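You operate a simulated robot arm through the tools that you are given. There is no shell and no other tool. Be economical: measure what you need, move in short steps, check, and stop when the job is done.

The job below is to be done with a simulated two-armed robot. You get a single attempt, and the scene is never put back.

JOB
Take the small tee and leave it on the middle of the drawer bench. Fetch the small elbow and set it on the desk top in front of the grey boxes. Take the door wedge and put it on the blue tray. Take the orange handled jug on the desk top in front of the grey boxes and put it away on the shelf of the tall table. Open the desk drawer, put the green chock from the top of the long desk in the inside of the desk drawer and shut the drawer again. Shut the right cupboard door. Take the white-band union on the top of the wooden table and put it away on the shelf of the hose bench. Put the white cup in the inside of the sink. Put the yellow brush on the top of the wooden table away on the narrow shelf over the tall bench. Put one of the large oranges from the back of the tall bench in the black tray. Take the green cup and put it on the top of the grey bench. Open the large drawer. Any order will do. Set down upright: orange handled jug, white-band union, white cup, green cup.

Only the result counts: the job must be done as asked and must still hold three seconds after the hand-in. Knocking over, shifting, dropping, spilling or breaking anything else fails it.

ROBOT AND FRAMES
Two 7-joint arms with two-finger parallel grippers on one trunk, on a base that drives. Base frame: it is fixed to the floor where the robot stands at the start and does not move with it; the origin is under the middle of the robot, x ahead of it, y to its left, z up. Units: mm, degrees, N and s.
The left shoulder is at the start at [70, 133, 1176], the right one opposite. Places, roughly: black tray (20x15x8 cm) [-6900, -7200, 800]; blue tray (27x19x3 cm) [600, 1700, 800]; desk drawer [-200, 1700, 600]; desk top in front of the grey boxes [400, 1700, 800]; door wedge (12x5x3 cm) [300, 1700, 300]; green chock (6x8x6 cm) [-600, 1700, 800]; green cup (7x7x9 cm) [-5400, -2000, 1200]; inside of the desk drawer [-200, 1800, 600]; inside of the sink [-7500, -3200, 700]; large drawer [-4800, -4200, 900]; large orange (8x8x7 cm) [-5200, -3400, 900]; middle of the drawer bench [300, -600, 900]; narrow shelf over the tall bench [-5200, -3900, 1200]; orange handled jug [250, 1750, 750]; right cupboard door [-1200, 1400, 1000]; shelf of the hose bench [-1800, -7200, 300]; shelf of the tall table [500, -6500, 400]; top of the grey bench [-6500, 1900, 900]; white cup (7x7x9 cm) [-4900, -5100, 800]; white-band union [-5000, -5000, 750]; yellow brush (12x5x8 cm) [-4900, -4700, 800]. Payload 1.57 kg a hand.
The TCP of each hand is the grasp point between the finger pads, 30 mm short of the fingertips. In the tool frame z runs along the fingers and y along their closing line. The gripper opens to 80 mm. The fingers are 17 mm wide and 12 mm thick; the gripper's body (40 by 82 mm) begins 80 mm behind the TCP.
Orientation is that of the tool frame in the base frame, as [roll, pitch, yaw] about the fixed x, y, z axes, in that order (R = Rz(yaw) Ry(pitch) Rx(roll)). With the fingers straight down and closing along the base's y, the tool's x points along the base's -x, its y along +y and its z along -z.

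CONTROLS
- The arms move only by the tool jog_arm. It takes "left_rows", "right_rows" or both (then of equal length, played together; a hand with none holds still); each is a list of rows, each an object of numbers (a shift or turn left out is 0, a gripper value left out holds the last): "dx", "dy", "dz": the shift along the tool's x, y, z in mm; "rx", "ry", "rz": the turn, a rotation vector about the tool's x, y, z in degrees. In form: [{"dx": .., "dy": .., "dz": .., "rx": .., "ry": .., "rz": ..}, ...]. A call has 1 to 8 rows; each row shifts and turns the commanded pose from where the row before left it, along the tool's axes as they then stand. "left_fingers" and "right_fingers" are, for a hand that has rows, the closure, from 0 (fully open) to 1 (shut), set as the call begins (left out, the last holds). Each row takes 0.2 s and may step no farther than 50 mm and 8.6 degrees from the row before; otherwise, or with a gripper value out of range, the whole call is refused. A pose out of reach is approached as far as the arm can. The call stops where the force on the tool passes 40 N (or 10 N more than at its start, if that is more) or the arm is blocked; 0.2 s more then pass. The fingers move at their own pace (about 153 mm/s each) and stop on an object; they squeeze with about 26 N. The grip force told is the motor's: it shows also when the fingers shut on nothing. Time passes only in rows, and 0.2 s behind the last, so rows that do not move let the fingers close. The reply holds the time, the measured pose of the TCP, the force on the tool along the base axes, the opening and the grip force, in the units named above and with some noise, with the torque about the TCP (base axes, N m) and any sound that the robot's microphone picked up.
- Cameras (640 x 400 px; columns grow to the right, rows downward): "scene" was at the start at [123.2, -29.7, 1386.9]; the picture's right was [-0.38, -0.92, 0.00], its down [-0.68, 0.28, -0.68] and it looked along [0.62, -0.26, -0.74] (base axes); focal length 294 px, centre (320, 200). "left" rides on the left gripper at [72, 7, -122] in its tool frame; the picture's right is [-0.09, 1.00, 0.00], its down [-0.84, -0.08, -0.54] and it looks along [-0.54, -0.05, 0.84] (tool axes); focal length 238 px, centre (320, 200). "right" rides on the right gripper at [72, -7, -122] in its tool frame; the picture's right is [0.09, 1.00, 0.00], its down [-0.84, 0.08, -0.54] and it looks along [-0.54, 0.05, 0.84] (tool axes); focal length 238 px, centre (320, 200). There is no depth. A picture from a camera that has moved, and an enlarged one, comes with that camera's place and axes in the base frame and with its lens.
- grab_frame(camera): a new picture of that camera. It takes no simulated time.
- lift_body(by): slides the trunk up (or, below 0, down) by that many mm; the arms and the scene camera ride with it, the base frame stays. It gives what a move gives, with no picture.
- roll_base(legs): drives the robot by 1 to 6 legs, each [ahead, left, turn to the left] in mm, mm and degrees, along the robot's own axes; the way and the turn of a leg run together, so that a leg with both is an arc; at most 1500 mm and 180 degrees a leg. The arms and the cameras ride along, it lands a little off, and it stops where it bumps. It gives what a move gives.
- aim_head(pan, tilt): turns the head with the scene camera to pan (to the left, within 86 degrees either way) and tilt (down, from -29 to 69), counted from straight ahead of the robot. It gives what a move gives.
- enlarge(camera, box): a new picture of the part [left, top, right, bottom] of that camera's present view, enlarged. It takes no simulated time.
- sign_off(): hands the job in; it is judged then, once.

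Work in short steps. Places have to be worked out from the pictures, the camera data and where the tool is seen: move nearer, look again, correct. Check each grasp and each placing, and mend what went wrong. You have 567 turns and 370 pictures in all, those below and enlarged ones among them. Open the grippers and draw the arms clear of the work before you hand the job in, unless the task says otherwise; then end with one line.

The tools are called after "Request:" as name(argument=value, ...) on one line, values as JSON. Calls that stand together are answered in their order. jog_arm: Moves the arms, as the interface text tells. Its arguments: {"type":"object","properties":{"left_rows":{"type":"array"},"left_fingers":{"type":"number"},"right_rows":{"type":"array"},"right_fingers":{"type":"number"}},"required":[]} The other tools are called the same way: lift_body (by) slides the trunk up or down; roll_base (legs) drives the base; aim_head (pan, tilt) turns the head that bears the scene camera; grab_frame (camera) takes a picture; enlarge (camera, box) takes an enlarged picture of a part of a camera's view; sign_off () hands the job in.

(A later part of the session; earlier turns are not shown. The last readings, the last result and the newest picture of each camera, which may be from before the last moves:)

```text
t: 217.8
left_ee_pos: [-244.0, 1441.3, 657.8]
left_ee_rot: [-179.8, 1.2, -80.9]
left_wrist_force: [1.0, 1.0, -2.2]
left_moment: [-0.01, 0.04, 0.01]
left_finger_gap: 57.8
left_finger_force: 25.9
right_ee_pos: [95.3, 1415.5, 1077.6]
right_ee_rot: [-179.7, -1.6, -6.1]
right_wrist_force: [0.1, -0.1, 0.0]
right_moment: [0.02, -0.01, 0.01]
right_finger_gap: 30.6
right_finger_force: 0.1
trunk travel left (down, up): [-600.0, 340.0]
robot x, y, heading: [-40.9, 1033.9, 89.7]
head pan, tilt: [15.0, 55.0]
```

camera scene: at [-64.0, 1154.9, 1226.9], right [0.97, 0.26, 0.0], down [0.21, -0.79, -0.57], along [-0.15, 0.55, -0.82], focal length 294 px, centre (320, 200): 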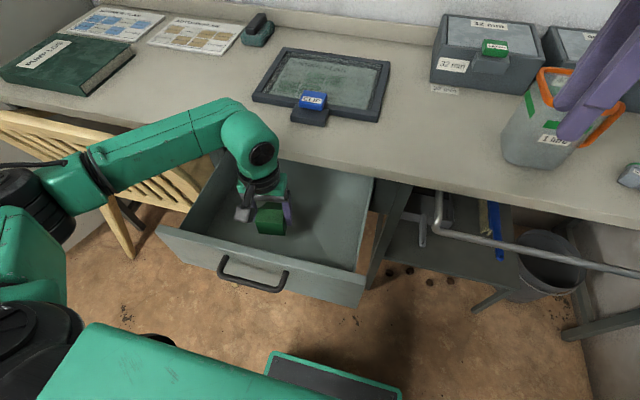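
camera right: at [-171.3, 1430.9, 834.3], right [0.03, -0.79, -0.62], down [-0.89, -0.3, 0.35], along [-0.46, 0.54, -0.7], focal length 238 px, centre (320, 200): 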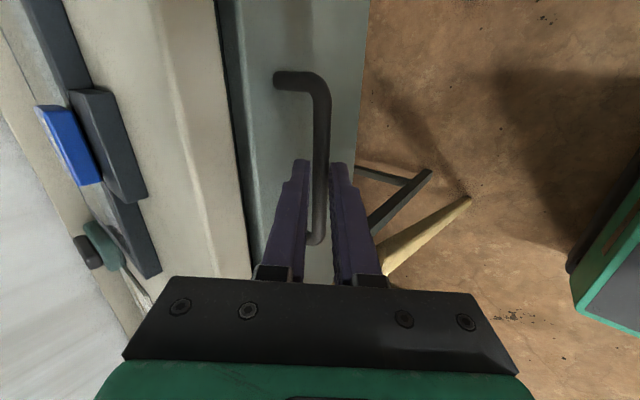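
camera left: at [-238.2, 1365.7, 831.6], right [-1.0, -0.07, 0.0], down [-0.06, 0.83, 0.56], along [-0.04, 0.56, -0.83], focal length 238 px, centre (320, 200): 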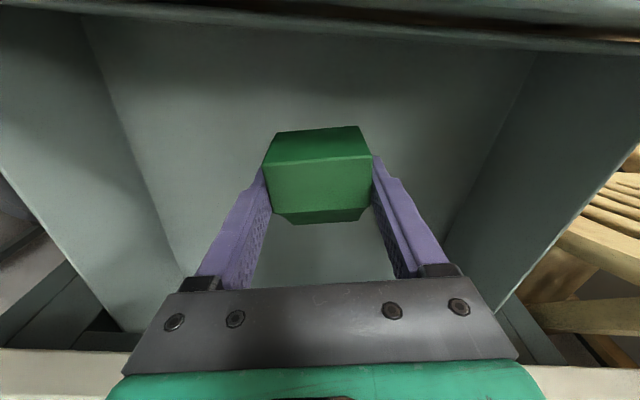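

Request:
jog_arm(left_rows=[{"dz": 4}, {"dz": 4}, {"dz": 4}, {"dz": 3}])

Request:
grab_frame(camera="left")

```text
t: 218.8
left_ee_pos: [-245.1, 1440.8, 648.2]
left_ee_rot: [-179.9, 1.6, -80.9]
left_wrist_force: [-7.3, -0.7, 35.7]
left_moment: [-0.5, 0.71, -0.08]
left_finger_gap: 58.1
left_finger_force: 26.2
right_ee_pos: [95.6, 1411.5, 1079.8]
right_ee_rot: [-179.6, -1.5, -6.2]
right_wrist_force: [-0.6, 1.1, 0.8]
right_moment: [0.02, -0.01, -0.02]
right_finger_gap: 30.2
right_finger_force: 0.1
trunk travel left (down, up): [-600.0, 340.0]
robot x, y, heading: [-47.1, 1036.4, 89.7]
head pan, tilt: [15.0, 55.0]
```

```text
279 pictures are left
camera left: at [-239.6, 1365.4, 767.5], right [-1.0, -0.07, 0.0], down [-0.06, 0.82, 0.57], along [-0.04, 0.57, -0.82], focal length 238 px, centre (320, 200)
```

left: 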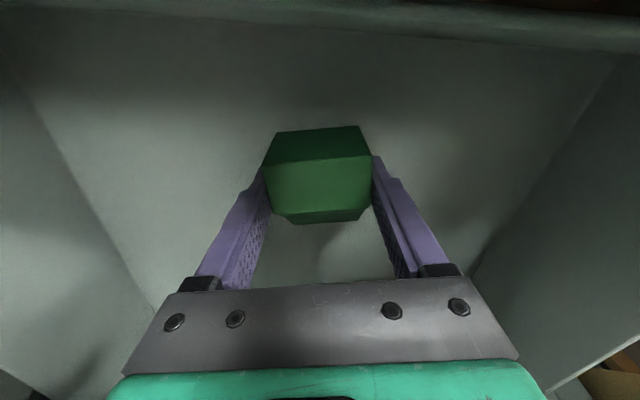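

Contact with the drawer floor (36 N). I release and rise.

Request:
jog_arm(left_fingers=0, left_rows=[{"dz": -3}, {}, {"dz": -30}, {"dz": -45}, {"dz": -45}, {"dz": -45}, {"dz": -45}, {"dz": -45}])

Request:
grab_frame(camera="left")

```text
t: 220.6
left_ee_pos: [-245.6, 1437.9, 899.5]
left_ee_rot: [-179.8, 1.2, -81.0]
left_wrist_force: [0.4, 0.3, 0.4]
left_moment: [-0.01, 0.0, -0.02]
left_finger_gap: 80.0
left_finger_force: 0.1
right_ee_pos: [95.0, 1414.9, 1077.2]
right_ee_rot: [-179.7, -1.7, -6.1]
right_wrist_force: [0.2, -0.3, -0.9]
right_moment: [0.02, -0.02, -0.03]
right_finger_gap: 30.3
right_finger_force: 0.0
trunk travel left (down, up): [-600.0, 340.0]
robot x, y, heading: [-48.4, 1032.2, 90.0]
head pan, tilt: [15.0, 55.0]
```

```text
278 pictures are left
camera left: at [-240.5, 1361.9, 1020.3], right [-1.0, -0.07, 0.0], down [-0.05, 0.83, 0.56], along [-0.04, 0.56, -0.83], focal length 238 px, centre (320, 200)
```

left: 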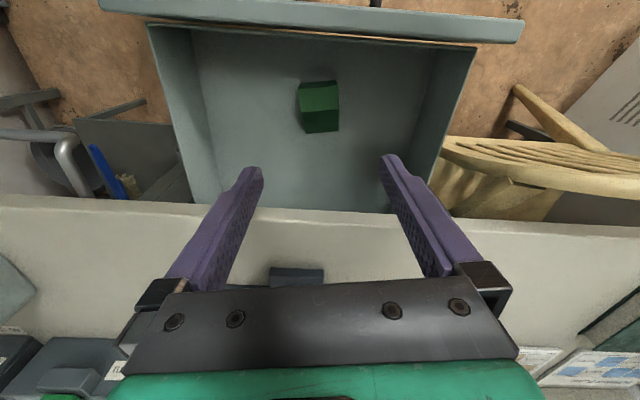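

Chock rests in the drawer. I close the left fingers, back off, lower the hand before the handle bar, and will push it shut with the base.

Request:
roll_base(legs=[[-215, 0, 0]])

Request:
jog_arm(left_fingers=1, left_rows=[{"dz": 45}, {"dz": 45}, {"dz": 45}, {"dz": 28}])

Request:
grab_frame(camera="left")

Request:
grab_frame(camera="scene")

```text
t: 222.2
left_ee_pos: [-245.4, 1222.3, 897.8]
left_ee_rot: [-179.8, 1.3, -81.0]
left_wrist_force: [0.4, 0.7, -0.2]
left_moment: [0.0, -0.01, 0.01]
left_finger_gap: 80.0
left_finger_force: 0.1
right_ee_pos: [94.4, 1198.1, 1078.2]
right_ee_rot: [-179.6, -1.7, -6.4]
right_wrist_force: [0.2, -0.5, -0.2]
right_moment: [0.0, 0.0, 0.0]
right_finger_gap: 30.3
right_finger_force: 0.1
trunk travel left (down, up): [-600.0, 340.0]
robot x, y, heading: [-45.6, 816.6, 89.8]
head pan, tilt: [15.0, 55.0]
```

```text
t: 223.2
left_ee_pos: [-242.3, 1223.4, 740.0]
left_ee_rot: [-179.9, 1.3, -81.2]
left_wrist_force: [-0.6, -0.6, 0.3]
left_moment: [0.0, 0.0, -0.01]
left_finger_gap: 0.1
left_finger_force: 21.6
right_ee_pos: [95.1, 1197.2, 1076.8]
right_ee_rot: [-179.8, -1.7, -6.4]
right_wrist_force: [1.1, 0.5, -0.5]
right_moment: [0.02, 0.0, 0.02]
right_finger_gap: 30.5
right_finger_force: 0.0
trunk travel left (down, up): [-600.0, 340.0]
robot x, y, heading: [-46.4, 818.9, 89.8]
head pan, tilt: [15.0, 55.0]
```

```text
277 pictures are left
camera left: at [-237.7, 1148.1, 860.2], right [-1.0, -0.06, 0.0], down [-0.05, 0.83, 0.56], along [-0.03, 0.56, -0.83], focal length 238 px, centre (320, 200)
```

left: 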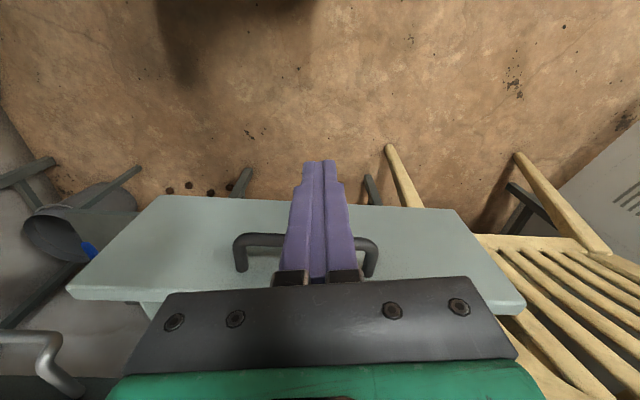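

```text
276 pictures are left
camera scene: at [-64.2, 938.1, 1226.9], right [0.97, 0.25, 0.0], down [0.21, -0.79, -0.57], along [-0.14, 0.55, -0.82], focal length 294 px, centre (320, 200)
```

scene: 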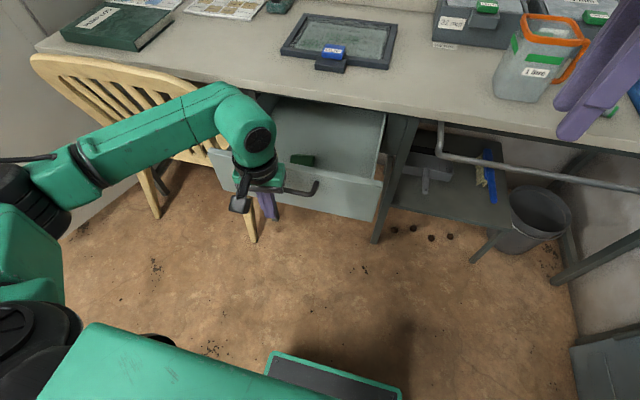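

The fingers are just in front of the bar. I lower 15 mm and drive forward 280 to push it shut.

Request:
jog_arm(left_rows=[{"dz": 15}])

Request:
roll_base(legs=[[275, 0, 0]])

Request:
grab_frame(camera="scene")

```text
t: 223.7
left_ee_pos: [-243.3, 1224.6, 724.0]
left_ee_rot: [-180.0, 1.2, -81.2]
left_wrist_force: [0.5, -0.4, 0.0]
left_moment: [-0.01, 0.02, 0.01]
left_finger_gap: 0.0
left_finger_force: 20.9
right_ee_pos: [94.6, 1198.7, 1077.0]
right_ee_rot: [-179.8, -1.7, -6.5]
right_wrist_force: [-0.1, 0.5, -0.5]
right_moment: [0.0, -0.01, -0.05]
right_finger_gap: 30.4
right_finger_force: 0.1
trunk travel left (down, up): [-600.0, 340.0]
robot x, y, heading: [-46.1, 815.9, 89.8]
head pan, tilt: [15.0, 55.0]
```

```text
t: 225.6
left_ee_pos: [-240.6, 1494.1, 724.3]
left_ee_rot: [-180.0, 1.2, -81.4]
left_wrist_force: [1.1, 0.2, -1.1]
left_moment: [0.0, -0.04, -0.01]
left_finger_gap: 0.3
left_finger_force: 20.9
right_ee_pos: [96.8, 1467.2, 1076.8]
right_ee_rot: [-179.7, -1.7, -6.4]
right_wrist_force: [-0.5, -0.1, 0.5]
right_moment: [0.01, 0.01, -0.01]
right_finger_gap: 30.6
right_finger_force: 0.0
trunk travel left (down, up): [-600.0, 340.0]
robot x, y, heading: [-43.5, 1088.9, 89.7]
head pan, tilt: [15.0, 55.0]
```

```text
275 pictures are left
camera scene: at [-62.1, 1207.6, 1226.9], right [0.97, 0.25, 0.0], down [0.21, -0.79, -0.57], along [-0.14, 0.56, -0.82], focal length 294 px, centre (320, 200)
```

scene: 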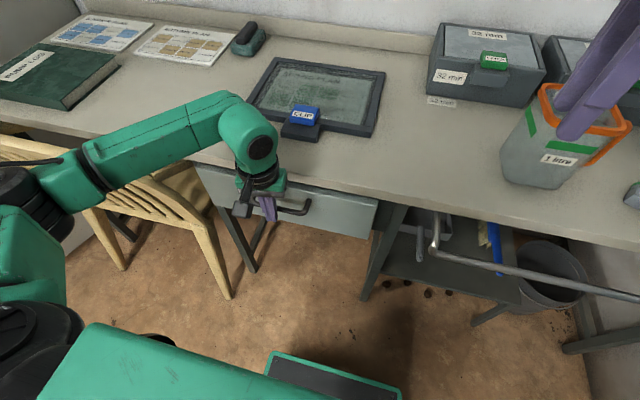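

Nearly shut; the arm pushes the last bit until force rises.

Request:
jog_arm(left_rows=[{"dx": -6}, {"dx": -6}, {"dx": -6}])

Request:
jog_arm(left_rows=[{"dx": -6}, {"dx": -6}])

```text
t: 226.4
left_ee_pos: [-243.1, 1511.7, 723.3]
left_ee_rot: [180.0, 1.2, -81.3]
left_wrist_force: [-0.7, 1.2, -0.4]
left_moment: [-0.02, -0.04, 0.0]
left_finger_gap: 0.0
left_finger_force: 21.7
right_ee_pos: [97.9, 1467.8, 1077.2]
right_ee_rot: [-179.7, -1.8, -6.4]
right_wrist_force: [0.2, -0.4, -0.4]
right_moment: [-0.03, -0.02, -0.01]
right_finger_gap: 30.4
right_finger_force: 0.0
trunk travel left (down, up): [-600.0, 340.0]
robot x, y, heading: [-44.1, 1085.0, 89.7]
head pan, tilt: [15.0, 55.0]
```

```text
t: 227.0
left_ee_pos: [-243.7, 1515.0, 725.1]
left_ee_rot: [-180.0, 0.6, -81.6]
left_wrist_force: [3.3, -35.7, -7.2]
left_moment: [-0.67, -0.26, -0.17]
left_finger_gap: 0.0
left_finger_force: 21.2
right_ee_pos: [97.6, 1462.1, 1079.1]
right_ee_rot: [-179.3, -1.8, -6.4]
right_wrist_force: [-1.0, 0.5, 0.9]
right_moment: [0.02, -0.04, -0.01]
right_finger_gap: 30.3
right_finger_force: 0.0
trunk travel left (down, up): [-600.0, 340.0]
robot x, y, heading: [-47.3, 1085.1, 89.8]
head pan, tilt: [15.0, 55.0]
```

A firm 36 N stop: the drawer is shut. I back off and verify.

Request:
jog_arm(left_rows=[{"dx": 30}, {"dx": 40}, {"dz": -45}, {"dz": -45}, {"dz": -45}, {"dz": -45}])

Request:
roll_base(legs=[[-250, 0, 0]])

Request:
grab_frame(camera="scene")

```text
t: 228.4
left_ee_pos: [-232.2, 1445.4, 902.6]
left_ee_rot: [-179.9, 1.3, -81.2]
left_wrist_force: [-0.3, 1.0, 0.0]
left_moment: [0.01, -0.01, -0.03]
left_finger_gap: 0.1
left_finger_force: 21.6
right_ee_pos: [97.6, 1467.2, 1077.7]
right_ee_rot: [-179.8, -1.6, -6.3]
right_wrist_force: [0.4, -0.5, 0.4]
right_moment: [0.01, 0.04, 0.0]
right_finger_gap: 30.2
right_finger_force: 0.0
trunk travel left (down, up): [-600.0, 340.0]
robot x, y, heading: [-39.7, 1088.3, 89.8]
head pan, tilt: [15.0, 55.0]
```

```text
t: 230.2
left_ee_pos: [-235.8, 1192.1, 902.4]
left_ee_rot: [-179.9, 1.2, -81.0]
left_wrist_force: [0.2, 0.7, 0.3]
left_moment: [-0.01, 0.03, 0.01]
left_finger_gap: 0.0
left_finger_force: 21.3
right_ee_pos: [95.3, 1215.2, 1078.1]
right_ee_rot: [-179.8, -1.7, -6.2]
right_wrist_force: [-0.1, -0.3, 0.4]
right_moment: [0.01, -0.01, 0.02]
right_finger_gap: 30.3
right_finger_force: 0.0
trunk travel left (down, up): [-600.0, 340.0]
robot x, y, heading: [-44.9, 829.3, 90.0]
head pan, tilt: [15.0, 55.0]
```

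```text
274 pictures are left
camera scene: at [-64.0, 955.2, 1226.9], right [0.97, 0.26, 0.0], down [0.21, -0.79, -0.57], along [-0.15, 0.55, -0.82], focal length 294 px, centre (320, 200)
```

scene: 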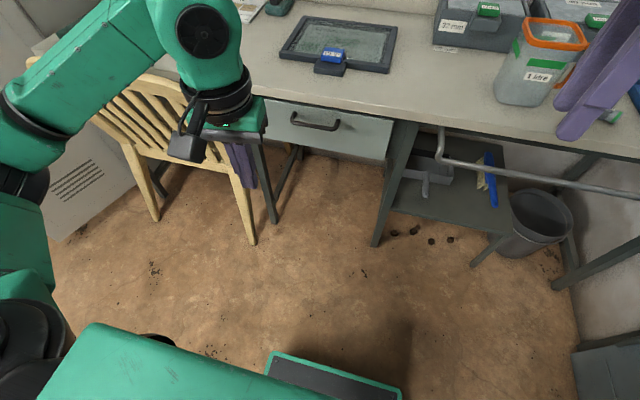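

Drawer is shut with the chock inside. Now the jug: I bring the right hand over it to look inside.

Request:
jog_arm(left_rows=[{"dz": -45}, {"dz": -45}])

Request:
roll_base(legs=[[0, -125, 0], [370, 0, 0]])

Request:
grab_frame(camera="right")

Request:
aim_head(pan=-20, tilt=45)

Request:
grab_frame(camera="scene")

```text
t: 230.8
left_ee_pos: [-235.9, 1190.7, 994.2]
left_ee_rot: [-180.0, 1.1, -80.9]
left_wrist_force: [-1.0, 0.3, -1.2]
left_moment: [0.02, -0.02, -0.02]
left_finger_gap: 0.0
left_finger_force: 20.9
right_ee_pos: [96.2, 1214.9, 1077.5]
right_ee_rot: [-179.7, -1.6, -6.2]
right_wrist_force: [0.5, 0.1, 0.2]
right_moment: [0.0, -0.01, 0.03]
right_finger_gap: 30.8
right_finger_force: 0.1
trunk travel left (down, up): [-600.0, 340.0]
robot x, y, heading: [-43.6, 835.2, 90.0]
head pan, tilt: [15.0, 55.0]
```

```text
t: 234.0
left_ee_pos: [-107.0, 1549.4, 993.5]
left_ee_rot: [-179.9, 1.2, -80.9]
left_wrist_force: [-0.5, -0.2, -0.6]
left_moment: [-0.01, -0.01, 0.0]
left_finger_gap: 0.0
left_finger_force: 21.3
right_ee_pos: [224.2, 1573.9, 1077.6]
right_ee_rot: [-179.7, -1.6, -6.2]
right_wrist_force: [0.5, -1.3, -0.1]
right_moment: [-0.02, -0.02, 0.01]
right_finger_gap: 30.2
right_finger_force: 0.1
trunk travel left (down, up): [-600.0, 340.0]
robot x, y, heading: [81.3, 1192.9, 89.9]
head pan, tilt: [15.0, 55.0]
```

```text
273 pictures are left
camera right: at [292.3, 1572.7, 1202.5], right [-0.02, -1.0, 0.0], down [-0.86, 0.01, 0.52], along [-0.52, 0.01, -0.86], focal length 238 px, centre (320, 200)
```

right: 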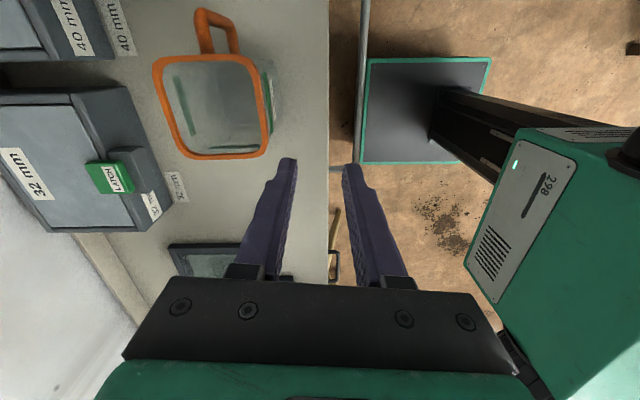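

```text
t: 235.0
left_ee_pos: [-105.9, 1549.9, 993.5]
left_ee_rot: [-179.8, 1.1, -81.0]
left_wrist_force: [-0.3, 0.2, -0.1]
left_moment: [0.03, -0.01, 0.02]
left_finger_gap: 0.0
left_finger_force: 21.4
right_ee_pos: [222.4, 1574.3, 1078.0]
right_ee_rot: [-179.6, -1.6, -6.2]
right_wrist_force: [-0.3, 0.5, -0.2]
right_moment: [0.0, -0.04, -0.02]
right_finger_gap: 30.5
right_finger_force: 0.0
trunk travel left (down, up): [-600.0, 340.0]
robot x, y, heading: [84.4, 1195.2, 90.0]
head pan, tilt: [-20.0, 45.0]
```

```text
272 pictures are left
camera scene: at [111.5, 1320.0, 1240.3], right [0.94, -0.34, 0.0], down [-0.24, -0.66, -0.71], along [0.24, 0.66, -0.71], focal length 294 px, centre (320, 200)
```

scene: 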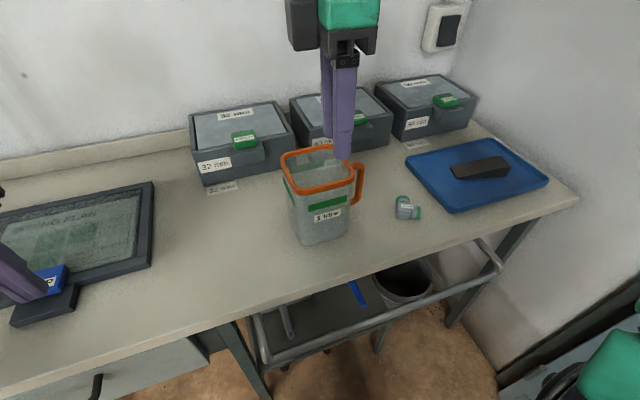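

The jug is empty; rim centre ≈ (241, 1696), top ≈ 915, turned ~+6°. I'll pinch the middle of its front wall: align yaw, open to 40 mm, and come above it.

Request:
jog_arm(right_fingers=0.5, right_rows=[{"rz": -6.5}, {"rz": -6.4}, {"dx": 15, "dy": -35}, {"dx": 15, "dy": -34}, {"dz": 40}, {"dz": 40}])

Request:
grab_frame(camera="right")

Request:
grab_frame(camera="scene")

```text
t: 236.4
left_ee_pos: [-106.6, 1551.4, 992.3]
left_ee_rot: [-179.7, 1.1, -81.0]
left_wrist_force: [-0.1, 0.4, 0.4]
left_moment: [-0.01, -0.04, -0.03]
left_finger_gap: 0.0
left_finger_force: 21.2
right_ee_pos: [245.0, 1646.9, 997.8]
right_ee_rot: [179.7, -1.9, 6.7]
right_wrist_force: [-0.5, 0.8, -1.1]
right_moment: [-0.03, 0.04, -0.01]
right_finger_gap: 39.9
right_finger_force: 0.0
trunk travel left (down, up): [-600.0, 340.0]
robot x, y, heading: [83.6, 1191.6, 89.7]
head pan, tilt: [-20.0, 45.0]
```

```text
271 pictures are left
camera right: at [312.6, 1662.1, 1122.5], right [0.21, -0.98, 0.01], down [-0.84, -0.17, 0.52], along [-0.5, -0.11, -0.86], focal length 238 px, centre (320, 200)
```

right: 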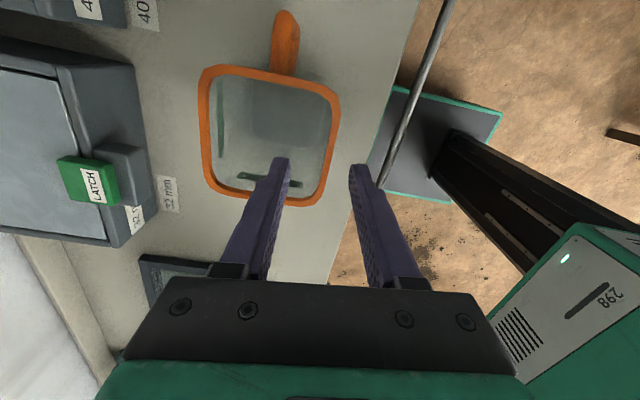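

```text
270 pictures are left
camera scene: at [111.4, 1320.8, 1240.3], right [0.94, -0.34, 0.0], down [-0.24, -0.66, -0.71], along [0.24, 0.66, -0.71], focal length 294 px, centre (320, 200)
```

scene: 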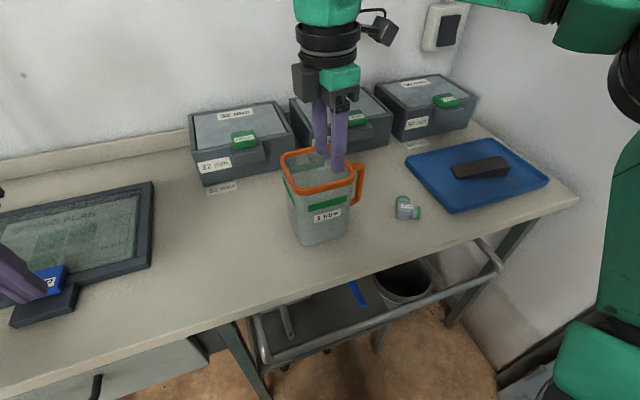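

The front wall is at y≈1637. I shift 9 mm toward me and lower so the wall sits between the pads.

Request:
jog_arm(right_rows=[{"dy": 9, "dz": 30}, {"dz": 25}])

Request:
grab_frame(camera="right")

```text
t: 237.0
left_ee_pos: [-106.5, 1551.1, 993.4]
left_ee_rot: [-179.9, 1.1, -81.0]
left_wrist_force: [-0.7, 0.4, 0.3]
left_moment: [-0.01, 0.02, 0.02]
left_finger_gap: 0.0
left_finger_force: 21.9
right_ee_pos: [248.3, 1638.3, 943.5]
right_ee_rot: [179.8, -1.7, 6.7]
right_wrist_force: [0.1, -0.5, 0.9]
right_moment: [-0.02, -0.01, 0.0]
right_finger_gap: 40.0
right_finger_force: 0.1
trunk travel left (down, up): [-600.0, 340.0]
robot x, y, heading: [83.7, 1192.5, 90.0]
head pan, tilt: [-20.0, 45.0]
```

```text
269 pictures are left
camera right: at [315.5, 1652.3, 1067.8], right [0.21, -0.98, 0.0], down [-0.84, -0.18, 0.52], along [-0.5, -0.11, -0.86], focal length 238 px, centre (320, 200)
```

right: 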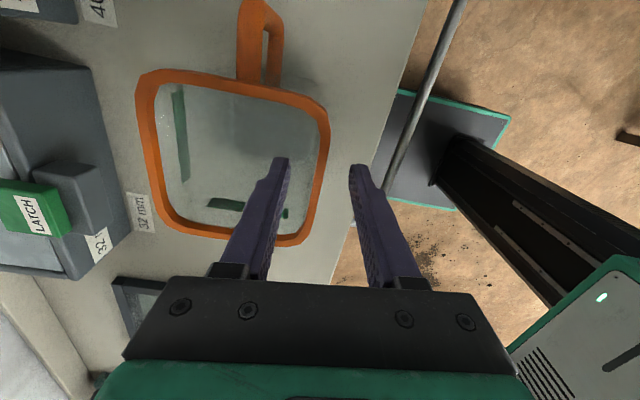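

Wall centred between the fingers. I trim yaw by 3°, lower 35 mm and close.

Request:
jog_arm(right_rows=[{"rz": 3, "dz": 18}, {"dz": 17}])

Request:
jog_arm(right_fingers=1, right_rows=[{}, {}, {}])

Request:
grab_frame(camera="right")

```text
t: 237.6
left_ee_pos: [-107.9, 1550.9, 993.3]
left_ee_rot: [-179.9, 1.1, -81.0]
left_wrist_force: [0.0, 0.4, 0.2]
left_moment: [-0.01, 0.03, 0.01]
left_finger_gap: 0.0
left_finger_force: 21.3
right_ee_pos: [253.4, 1638.6, 908.0]
right_ee_rot: [-180.0, -1.7, 3.8]
right_wrist_force: [0.5, 0.9, 0.7]
right_moment: [-0.01, -0.03, -0.02]
right_finger_gap: 40.0
right_finger_force: 0.1
trunk travel left (down, up): [-600.0, 340.0]
robot x, y, heading: [82.5, 1193.7, 89.7]
head pan, tilt: [-20.0, 45.0]
```

```text
t: 238.4
left_ee_pos: [-107.5, 1549.6, 993.2]
left_ee_rot: [-179.8, 1.2, -81.1]
left_wrist_force: [0.5, 0.5, 1.0]
left_moment: [-0.02, 0.02, 0.02]
left_finger_gap: 0.0
left_finger_force: 21.1
right_ee_pos: [252.9, 1636.3, 906.7]
right_ee_rot: [179.9, -1.7, 3.7]
right_wrist_force: [0.6, 0.0, 0.1]
right_moment: [0.04, 0.01, 0.06]
right_finger_gap: 3.8
right_finger_force: 24.1
trunk travel left (down, up): [-600.0, 340.0]
robot x, y, heading: [81.7, 1191.9, 89.9]
head pan, tilt: [-20.0, 45.0]
```

```text
268 pictures are left
camera right: at [320.4, 1648.7, 1031.9], right [0.16, -0.99, 0.0], down [-0.85, -0.13, 0.52], along [-0.51, -0.08, -0.86], focal length 238 px, centre (320, 200)
```

right: 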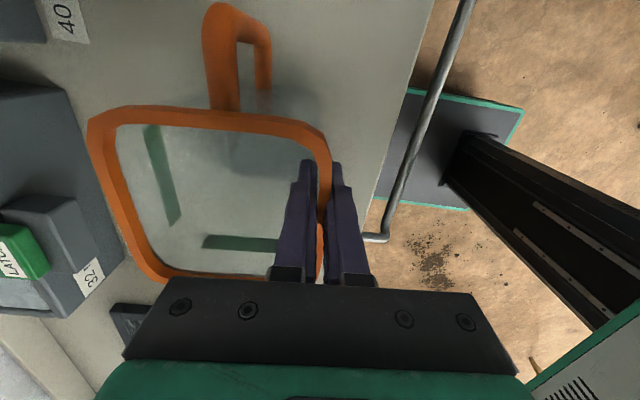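

The wall is pinched (3.8 mm) near its middle. I lift 60 mm and check.

Request:
jog_arm(right_rows=[{"dz": -20}, {"dz": -20}, {"dz": -30}, {}])

Request:
grab_frame(camera="right")

Request:
grab_frame(camera="scene")

```text
t: 239.4
left_ee_pos: [-105.9, 1549.7, 993.4]
left_ee_rot: [-179.9, 1.2, -81.0]
left_wrist_force: [-0.9, -1.0, 0.4]
left_moment: [0.02, 0.02, 0.01]
left_finger_gap: 0.2
left_finger_force: 21.9
right_ee_pos: [249.0, 1637.5, 977.3]
right_ee_rot: [180.0, -1.8, 3.7]
right_wrist_force: [-0.2, 0.4, -2.1]
right_moment: [-0.09, -0.03, 0.0]
right_finger_gap: 3.7
right_finger_force: 24.6
trunk travel left (down, up): [-600.0, 340.0]
robot x, y, heading: [82.4, 1193.4, 90.0]
head pan, tilt: [-20.0, 45.0]
```

```text
267 pictures are left
camera right: at [316.7, 1649.2, 1102.0], right [0.16, -0.99, 0.0], down [-0.85, -0.13, 0.52], along [-0.51, -0.08, -0.86], focal length 238 px, centre (320, 200)
```

right: 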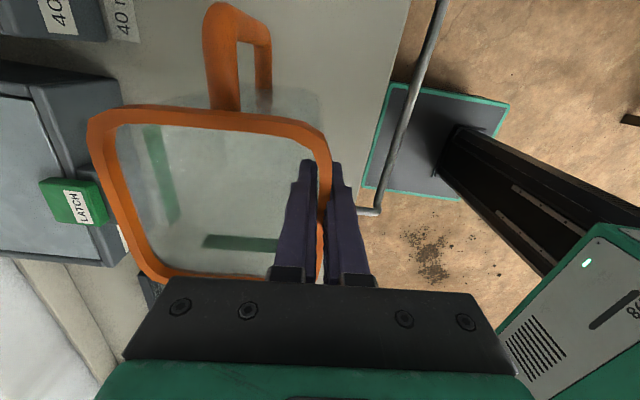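

```text
266 pictures are left
camera scene: at [111.8, 1320.5, 1240.3], right [0.94, -0.34, 0.0], down [-0.24, -0.66, -0.71], along [0.24, 0.66, -0.71], focal length 294 px, centre (320, 200)
```

scene: 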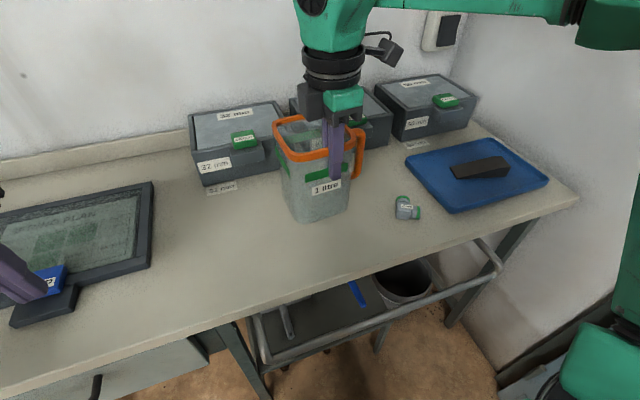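

Jug held upright. I retreat and go look at the tall cupboard on the left.

Request:
roll_base(legs=[[-350, 0, 0]])

Request:
jog_arm(right_rows=[{"dy": 40}, {"dy": 40}, {"dy": 40}])

Request:
roll_base(legs=[[-200, 600, 0]])

Request:
aim_head(pan=45, tilt=15)

Request:
grab_frame(camera="scene")

```text
t: 241.7
left_ee_pos: [-109.0, 1196.9, 992.7]
left_ee_rot: [-179.9, 1.2, -80.2]
left_wrist_force: [-0.1, 0.7, 0.7]
left_moment: [0.01, -0.02, 0.0]
left_finger_gap: 0.0
left_finger_force: 21.5
right_ee_pos: [243.7, 1289.3, 976.0]
right_ee_rot: [179.8, -1.7, 4.5]
right_wrist_force: [0.0, -0.1, -2.2]
right_moment: [-0.07, 0.04, 0.02]
right_finger_gap: 3.7
right_finger_force: 24.0
trunk travel left (down, up): [-600.0, 340.0]
robot x, y, heading: [90.0, 840.5, 90.6]
head pan, tilt: [-20.0, 45.0]
```

```text
t: 242.4
left_ee_pos: [-110.4, 1195.6, 993.8]
left_ee_rot: [-179.8, 1.3, -80.2]
left_wrist_force: [0.5, -0.6, -0.4]
left_moment: [0.01, 0.02, -0.01]
left_finger_gap: 0.0
left_finger_force: 20.3
right_ee_pos: [253.8, 1167.8, 976.7]
right_ee_rot: [-179.8, -1.7, 4.4]
right_wrist_force: [-0.7, -0.4, -0.9]
right_moment: [-0.04, -0.04, 0.0]
right_finger_gap: 3.6
right_finger_force: 24.1
trunk travel left (down, up): [-600.0, 340.0]
robot x, y, heading: [82.7, 847.7, 90.9]
head pan, tilt: [-20.0, 45.0]
```

```text
t: 246.0
left_ee_pos: [-725.7, 987.0, 992.9]
left_ee_rot: [-179.9, 1.2, -79.3]
left_wrist_force: [0.6, -0.7, -0.6]
left_moment: [0.03, 0.01, 0.02]
left_finger_gap: 0.0
left_finger_force: 21.2
right_ee_pos: [-357.5, 965.2, 975.6]
right_ee_rot: [180.0, -1.8, 5.4]
right_wrist_force: [-0.1, 0.7, -1.8]
right_moment: [-0.07, -0.04, -0.01]
right_finger_gap: 3.7
right_finger_force: 24.8
trunk travel left (down, up): [-600.0, 340.0]
robot x, y, heading: [-521.4, 637.1, 91.8]
head pan, tilt: [-20.0, 45.0]
```

```text
t: 247.4
left_ee_pos: [-724.6, 986.4, 993.4]
left_ee_rot: [-180.0, 1.1, -79.2]
left_wrist_force: [0.2, 0.3, 0.5]
left_moment: [0.0, -0.01, 0.03]
left_finger_gap: 0.2
left_finger_force: 21.3
right_ee_pos: [-358.0, 965.6, 976.6]
right_ee_rot: [179.8, -1.7, 5.5]
right_wrist_force: [0.1, 0.9, -2.0]
right_moment: [-0.08, -0.02, 0.02]
right_finger_gap: 3.6
right_finger_force: 24.8
trunk travel left (down, up): [-600.0, 340.0]
robot x, y, heading: [-524.1, 631.6, 91.5]
head pan, tilt: [45.0, 15.0]
```

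```text
265 pictures are left
camera scene: at [-592.7, 749.8, 1287.1], right [0.69, 0.73, 0.0], down [0.19, -0.18, -0.97], along [-0.7, 0.66, -0.26], focal length 294 px, centre (320, 200)
```

scene: 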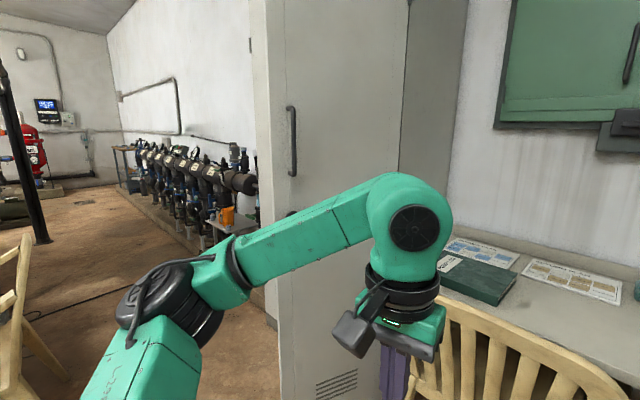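

The right cupboard door is hinged near (-1130, 1630), open ~60° with its free edge near (-1325, 1266). I tuck the jug in and raise it, then position at heading 115° to push the door with the closed left hand.

Request:
jog_arm(right_rows=[{"dx": 20, "dy": 25, "dz": -20}, {"dx": 20, "dy": 25, "dz": -20}, {"dx": 20, "dy": 25, "dz": -20}, {"dx": 20, "dy": 20}])

Request:
roll_base(legs=[[0, 0, 23.5], [250, 120, 0]])

Request:
aim_head(pan=25, tilt=20)

Request:
grab_frame(camera="scene")

```text
t: 248.4
left_ee_pos: [-723.2, 984.7, 993.8]
left_ee_rot: [-179.8, 1.3, -79.3]
left_wrist_force: [-0.1, 0.2, 0.4]
left_moment: [0.0, 0.0, 0.0]
left_finger_gap: 0.2
left_finger_force: 21.0
right_ee_pos: [-269.6, 880.6, 1038.7]
right_ee_rot: [179.9, -1.5, 5.5]
right_wrist_force: [0.6, -0.7, -1.0]
right_moment: [-0.07, -0.04, 0.0]
right_finger_gap: 3.6
right_finger_force: 24.4
trunk travel left (down, up): [-600.0, 340.0]
robot x, y, heading: [-522.5, 632.1, 91.4]
head pan, tilt: [45.0, 15.0]
```

```text
t: 251.6
left_ee_pos: [-1066.2, 1041.1, 993.7]
left_ee_rot: [-179.9, 1.3, -54.9]
left_wrist_force: [0.2, 0.4, -0.1]
left_moment: [0.0, -0.03, 0.0]
left_finger_gap: 0.0
left_finger_force: 21.0
right_ee_pos: [-609.6, 1131.4, 1038.6]
right_ee_rot: [180.0, -1.7, 29.9]
right_wrist_force: [-0.2, -0.7, -1.6]
right_moment: [-0.09, -0.06, -0.01]
right_finger_gap: 3.7
right_finger_force: 24.2
trunk travel left (down, up): [-600.0, 340.0]
robot x, y, heading: [-741.8, 805.5, 115.8]
head pan, tilt: [45.0, 15.0]
```

```text
t: 252.4
left_ee_pos: [-1067.0, 1040.4, 994.4]
left_ee_rot: [-179.9, 1.2, -54.9]
left_wrist_force: [-0.2, 0.0, -0.3]
left_moment: [-0.03, -0.03, -0.04]
left_finger_gap: 0.0
left_finger_force: 21.7
right_ee_pos: [-610.1, 1131.8, 1038.2]
right_ee_rot: [179.9, -1.7, 29.9]
right_wrist_force: [-0.5, 0.1, -1.5]
right_moment: [-0.08, -0.03, -0.02]
right_finger_gap: 3.9
right_finger_force: 24.8
trunk travel left (down, up): [-600.0, 340.0]
robot x, y, heading: [-738.6, 802.6, 116.2]
head pan, tilt: [25.0, 20.0]
```

```text
264 pictures are left
camera scene: at [-833.5, 908.2, 1279.1], right [0.63, 0.78, 0.0], down [0.27, -0.22, -0.94], along [-0.73, 0.59, -0.34], focal length 294 px, centre (320, 200)
```

scene: 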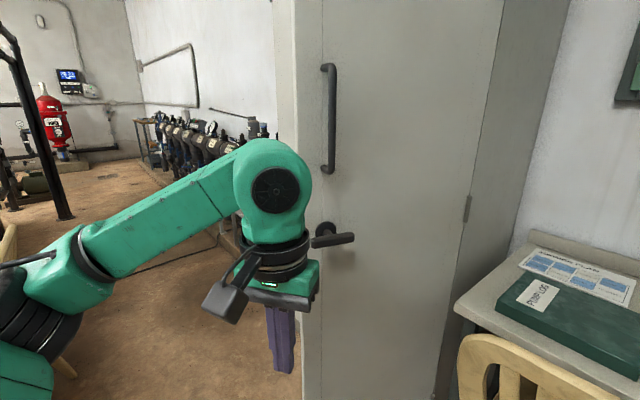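

Door free edge and hinge confirmed. I drive forward 330 mm to bring the left fist near the door face.

Request:
roll_base(legs=[[320, 15, 0]])

Request:
grab_frame(camera="scene")

Request:
grab_frame(camera="left")

```text
t: 254.5
left_ee_pos: [-1217.8, 1317.8, 993.3]
left_ee_rot: [-179.8, 1.2, -55.1]
left_wrist_force: [0.3, 0.6, -1.0]
left_moment: [-0.03, 0.0, -0.01]
left_finger_gap: 0.0
left_finger_force: 20.8
right_ee_pos: [-760.3, 1408.6, 1037.6]
right_ee_rot: [-180.0, -1.8, 29.6]
right_wrist_force: [0.4, 0.3, -0.5]
right_moment: [-0.07, -0.03, 0.0]
right_finger_gap: 3.6
right_finger_force: 24.6
trunk travel left (down, up): [-600.0, 340.0]
robot x, y, heading: [-892.4, 1082.1, 115.6]
head pan, tilt: [25.0, 20.0]
```

```text
263 pictures are left
camera scene: at [-984.5, 1185.2, 1279.1], right [0.63, 0.77, 0.0], down [0.26, -0.22, -0.94], along [-0.73, 0.59, -0.34], focal length 294 px, centre (320, 200)
```

scene: 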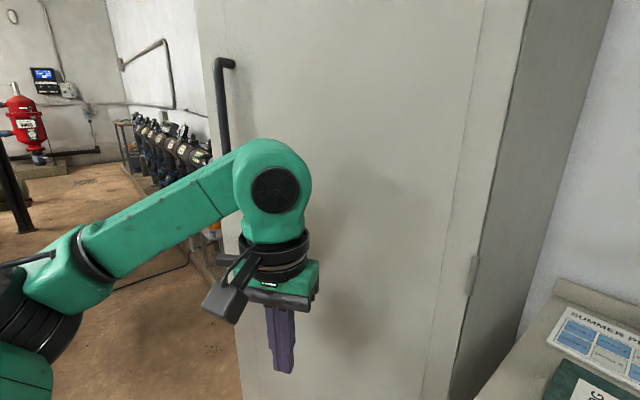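

```text
262 pictures are left
camera left: at [-1179.9, 1253.3, 1114.3], right [-0.87, -0.49, 0.0], down [-0.41, 0.72, 0.56], along [-0.28, 0.49, -0.83], focal length 238 px, centre (320, 200)
```

left: 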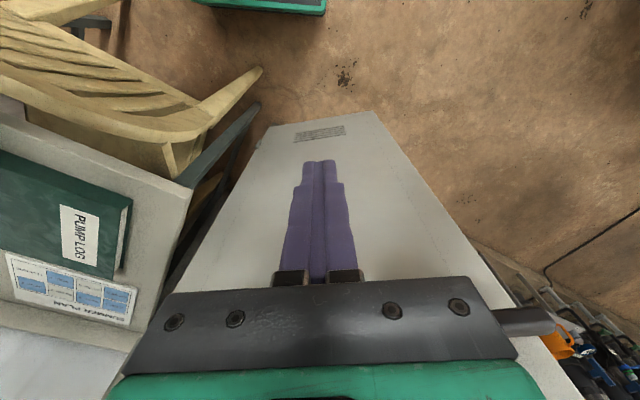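

The fist is ~75 mm from the door face. I push along the door's arc with three base legs.

Request:
roll_base(legs=[[57, 31, 0], [81, 46, 0], [78, 19, 0]])

Request:
grab_frame(camera="scene")

Request:
grab_frame(camera="left")

```text
t: 256.7
left_ee_pos: [-1366.6, 1432.1, 993.8]
left_ee_rot: [-179.7, 1.2, -55.1]
left_wrist_force: [-0.4, 0.4, 0.2]
left_moment: [-0.05, -0.03, 0.03]
left_finger_gap: 0.2
left_finger_force: 21.4
right_ee_pos: [-909.1, 1521.5, 1037.7]
right_ee_rot: [179.8, -1.6, 29.7]
right_wrist_force: [0.4, 1.3, -1.6]
right_moment: [-0.12, -0.08, 0.01]
right_finger_gap: 3.6
right_finger_force: 24.6
trunk travel left (down, up): [-600.0, 340.0]
robot x, y, heading: [-1033.9, 1190.8, 116.0]
head pan, tilt: [25.0, 20.0]
stopped in leg 3: the robot was blocked; the commanded pose is now the measured one
```

```text
261 pictures are left
camera scene: at [-1134.5, 1299.6, 1278.8], right [0.63, 0.77, 0.0], down [0.27, -0.22, -0.94], along [-0.73, 0.59, -0.34], focal length 294 px, centre (320, 200)
```

scene: 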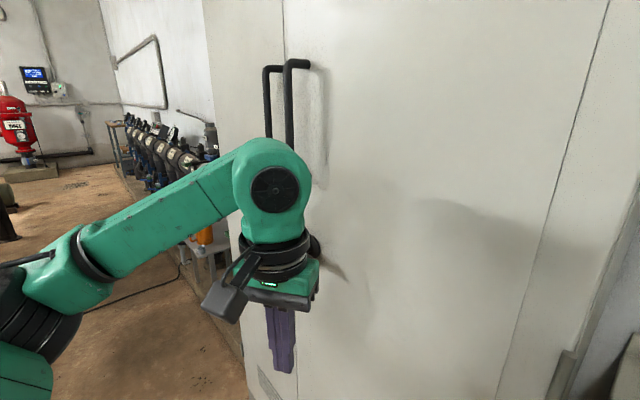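

```text
260 pictures are left
camera left: at [-1329.6, 1367.0, 1114.2], right [-0.87, -0.49, 0.0], down [-0.41, 0.72, 0.56], along [-0.28, 0.49, -0.83], focal length 238 px, centre (320, 200)
```

left: 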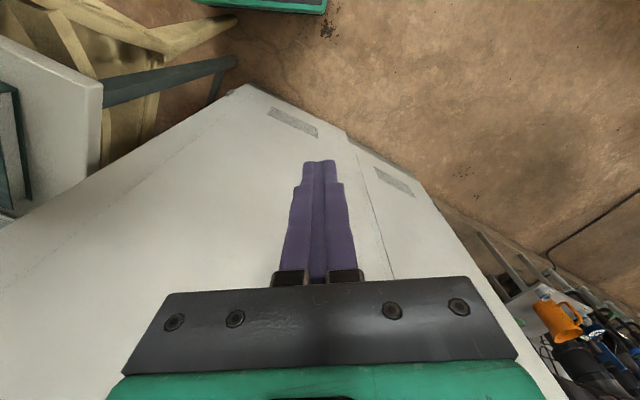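

The door met its stop: both handles are now side by side and flush. I back off and check.

Request:
roll_base(legs=[[-250, -60, 0]])

Request:
grab_frame(camera="scene")

```text
t: 258.6
left_ee_pos: [-1203.6, 1228.1, 993.4]
left_ee_rot: [-179.8, 1.2, -55.4]
left_wrist_force: [0.2, -0.6, -0.3]
left_moment: [-0.01, 0.01, -0.02]
left_finger_gap: 0.0
left_finger_force: 21.1
right_ee_pos: [-745.7, 1315.6, 1039.0]
right_ee_rot: [179.9, -1.7, 29.5]
right_wrist_force: [-0.4, -0.1, -1.1]
right_moment: [-0.12, -0.05, 0.0]
right_finger_gap: 3.4
right_finger_force: 24.7
trunk travel left (down, up): [-600.0, 340.0]
robot x, y, heading: [-877.8, 990.5, 115.3]
head pan, tilt: [25.0, 20.0]
```

```text
259 pictures are left
camera scene: at [-970.8, 1094.2, 1279.0], right [0.64, 0.77, 0.0], down [0.26, -0.22, -0.94], along [-0.73, 0.6, -0.34], focal length 294 px, centre (320, 200)
```

scene: 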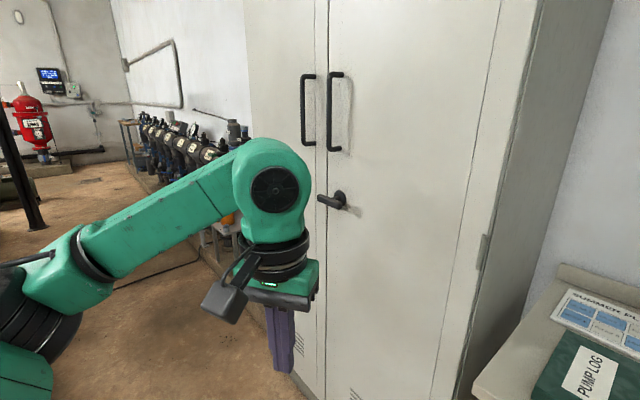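

Right cupboard door is shut. Now I turn to face −y and survey the way to the tall table.

Request:
roll_base(legs=[[-300, 0, 0], [0, 0, 154.5]])

Request:
aim_head(pan=0, tilt=12)

Request:
grab_frame(camera="scene")

Request:
aim_head(pan=-50, tilt=12)

Request:
grab_frame(camera="scene")

```text
t: 267.0
left_ee_pos: [-548.7, 368.4, 994.9]
left_ee_rot: [-179.8, 1.2, 100.4]
left_wrist_force: [-0.1, 0.0, -0.1]
left_moment: [-0.01, -0.01, 0.01]
left_finger_gap: 0.1
left_finger_force: 21.4
right_ee_pos: [-1000.5, 476.9, 1037.8]
right_ee_rot: [179.9, -1.6, -174.7]
right_wrist_force: [0.6, 0.0, -2.1]
right_moment: [0.08, 0.01, -0.02]
right_finger_gap: 3.8
right_finger_force: 25.1
trunk travel left (down, up): [-600.0, 340.0]
robot x, y, heading: [-751.5, 720.9, -88.8]
head pan, tilt: [25.0, 20.0]
```

```text
t: 267.9
left_ee_pos: [-547.3, 369.4, 994.9]
left_ee_rot: [-179.8, 1.4, 100.5]
left_wrist_force: [-0.3, 0.0, 1.4]
left_moment: [0.04, 0.02, -0.03]
left_finger_gap: 0.0
left_finger_force: 21.6
right_ee_pos: [-1000.8, 475.2, 1038.7]
right_ee_rot: [179.9, -1.7, -174.7]
right_wrist_force: [0.0, 0.2, -1.4]
right_moment: [0.08, 0.03, -0.01]
right_finger_gap: 3.9
right_finger_force: 24.6
trunk travel left (down, up): [-600.0, 340.0]
robot x, y, heading: [-747.9, 717.8, -88.7]
head pan, tilt: [0.0, 12.0]
```

```text
258 pictures are left
camera scene: at [-744.6, 577.3, 1292.0], right [-1.0, -0.03, 0.0], down [-0.01, 0.21, -0.98], along [0.03, -0.98, -0.21], focal length 294 px, centre (320, 200)
```

scene: 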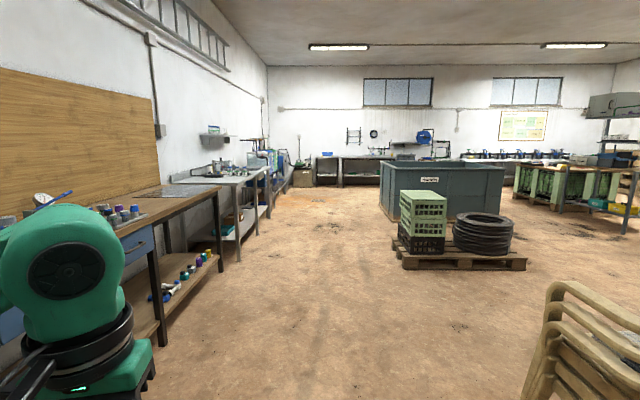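

```text
t: 269.1
left_ee_pos: [-548.4, 369.0, 993.5]
left_ee_rot: [-179.8, 1.3, 100.6]
left_wrist_force: [-0.2, 0.6, -0.2]
left_moment: [-0.04, 0.03, 0.02]
left_finger_gap: 0.0
left_finger_force: 21.4
right_ee_pos: [-1001.3, 475.4, 1038.4]
right_ee_rot: [179.8, -1.8, -174.7]
right_wrist_force: [1.3, -0.4, -1.4]
right_moment: [0.12, 0.04, 0.02]
right_finger_gap: 3.8
right_finger_force: 24.6
trunk travel left (down, up): [-600.0, 340.0]
robot x, y, heading: [-747.8, 721.1, -88.6]
head pan, tilt: [-50.0, 12.0]
```

```text
257 pictures are left
camera scene: at [-816.9, 608.7, 1292.0], right [-0.66, 0.75, 0.0], down [0.16, 0.14, -0.98], along [-0.73, -0.65, -0.21], focal length 294 px, centre (320, 200)
```

scene: 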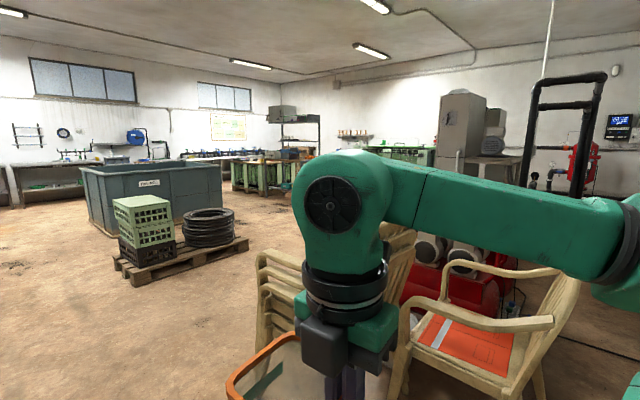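

A clear corridor runs along x≈-700 to the far wall. I drive ahead in stages.

Request:
roll_base(legs=[[1500, 0, -1], [1500, 0, 0], [1500, 0, 0]])

Request:
aim_head(pan=15, tilt=15)

Request:
grab_frame(camera="scene")

```text
t: 290.9
left_ee_pos: [-737.9, -4220.2, 993.8]
left_ee_rot: [-179.8, 1.2, 94.8]
left_wrist_force: [1.3, -0.6, 0.3]
left_moment: [0.01, 0.01, -0.02]
left_finger_gap: 0.2
left_finger_force: 21.6
right_ee_pos: [-1180.0, -4069.8, 1038.2]
right_ee_rot: [179.9, -1.6, 179.6]
right_wrist_force: [0.1, -0.3, -1.0]
right_moment: [0.1, -0.02, 0.03]
right_finger_gap: 3.7
right_finger_force: 24.5
trunk travel left (down, up): [-600.0, 340.0]
robot x, y, heading: [-904.8, -3850.3, -94.2]
head pan, tilt: [-50.0, 12.0]
```

```text
t: 292.3
left_ee_pos: [-738.8, -4221.1, 993.3]
left_ee_rot: [-179.9, 1.3, 94.8]
left_wrist_force: [-0.3, -0.2, 0.0]
left_moment: [0.0, -0.01, -0.01]
left_finger_gap: 0.0
left_finger_force: 21.4
right_ee_pos: [-1179.4, -4070.5, 1039.8]
right_ee_rot: [179.9, -1.7, 179.7]
right_wrist_force: [-0.3, 0.3, -1.2]
right_moment: [0.08, 0.0, -0.02]
right_finger_gap: 3.7
right_finger_force: 24.6
trunk travel left (down, up): [-600.0, 340.0]
robot x, y, heading: [-902.4, -3848.7, -94.3]
head pan, tilt: [15.0, 15.0]
```

```text
256 pictures are left
camera scene: at [-889.6, -3992.6, 1287.2], right [-0.98, -0.19, 0.0], down [-0.05, 0.25, -0.97], along [0.18, -0.95, -0.26], focal length 294 px, centre (320, 200)
```

scene: 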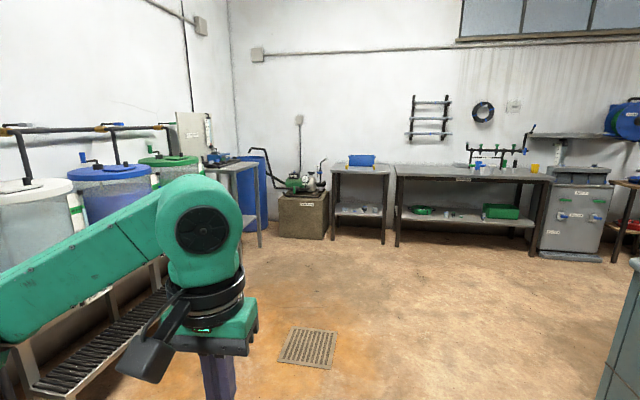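

Request:
enlarge(camera="scene", box=[170, 100, 340, 260])

Request:
enlarge(camera="scene", box=[380, 120, 560, 270])

```text
2.50 times, centred on (255, 180) of scene
camera zoom: at [-889.6, -3992.6, 1287.2], right [-0.98, -0.19, 0.0], down [-0.05, 0.25, -0.97], along [0.18, -0.95, -0.26], focal length 735 px, centre (482, 250)
```

zoom: 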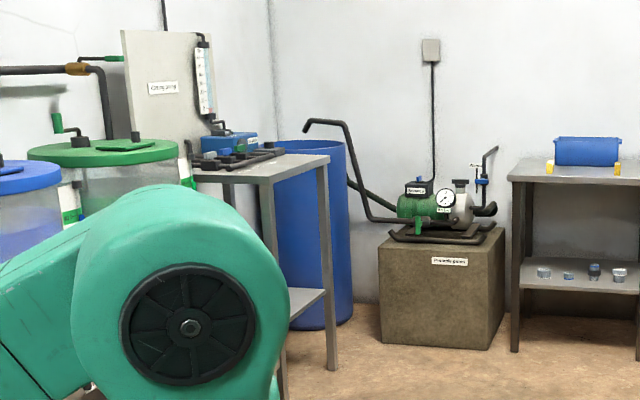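

```text
2.67 times, centred on (470, 195) of scene
camera zoom: at [-889.6, -3992.6, 1287.2], right [-0.98, -0.19, 0.0], down [-0.05, 0.25, -0.97], along [0.18, -0.95, -0.26], focal length 784 px, centre (-80, 213)
```

zoom: 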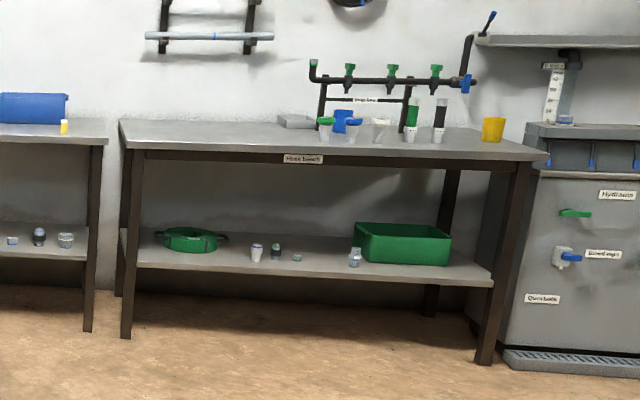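

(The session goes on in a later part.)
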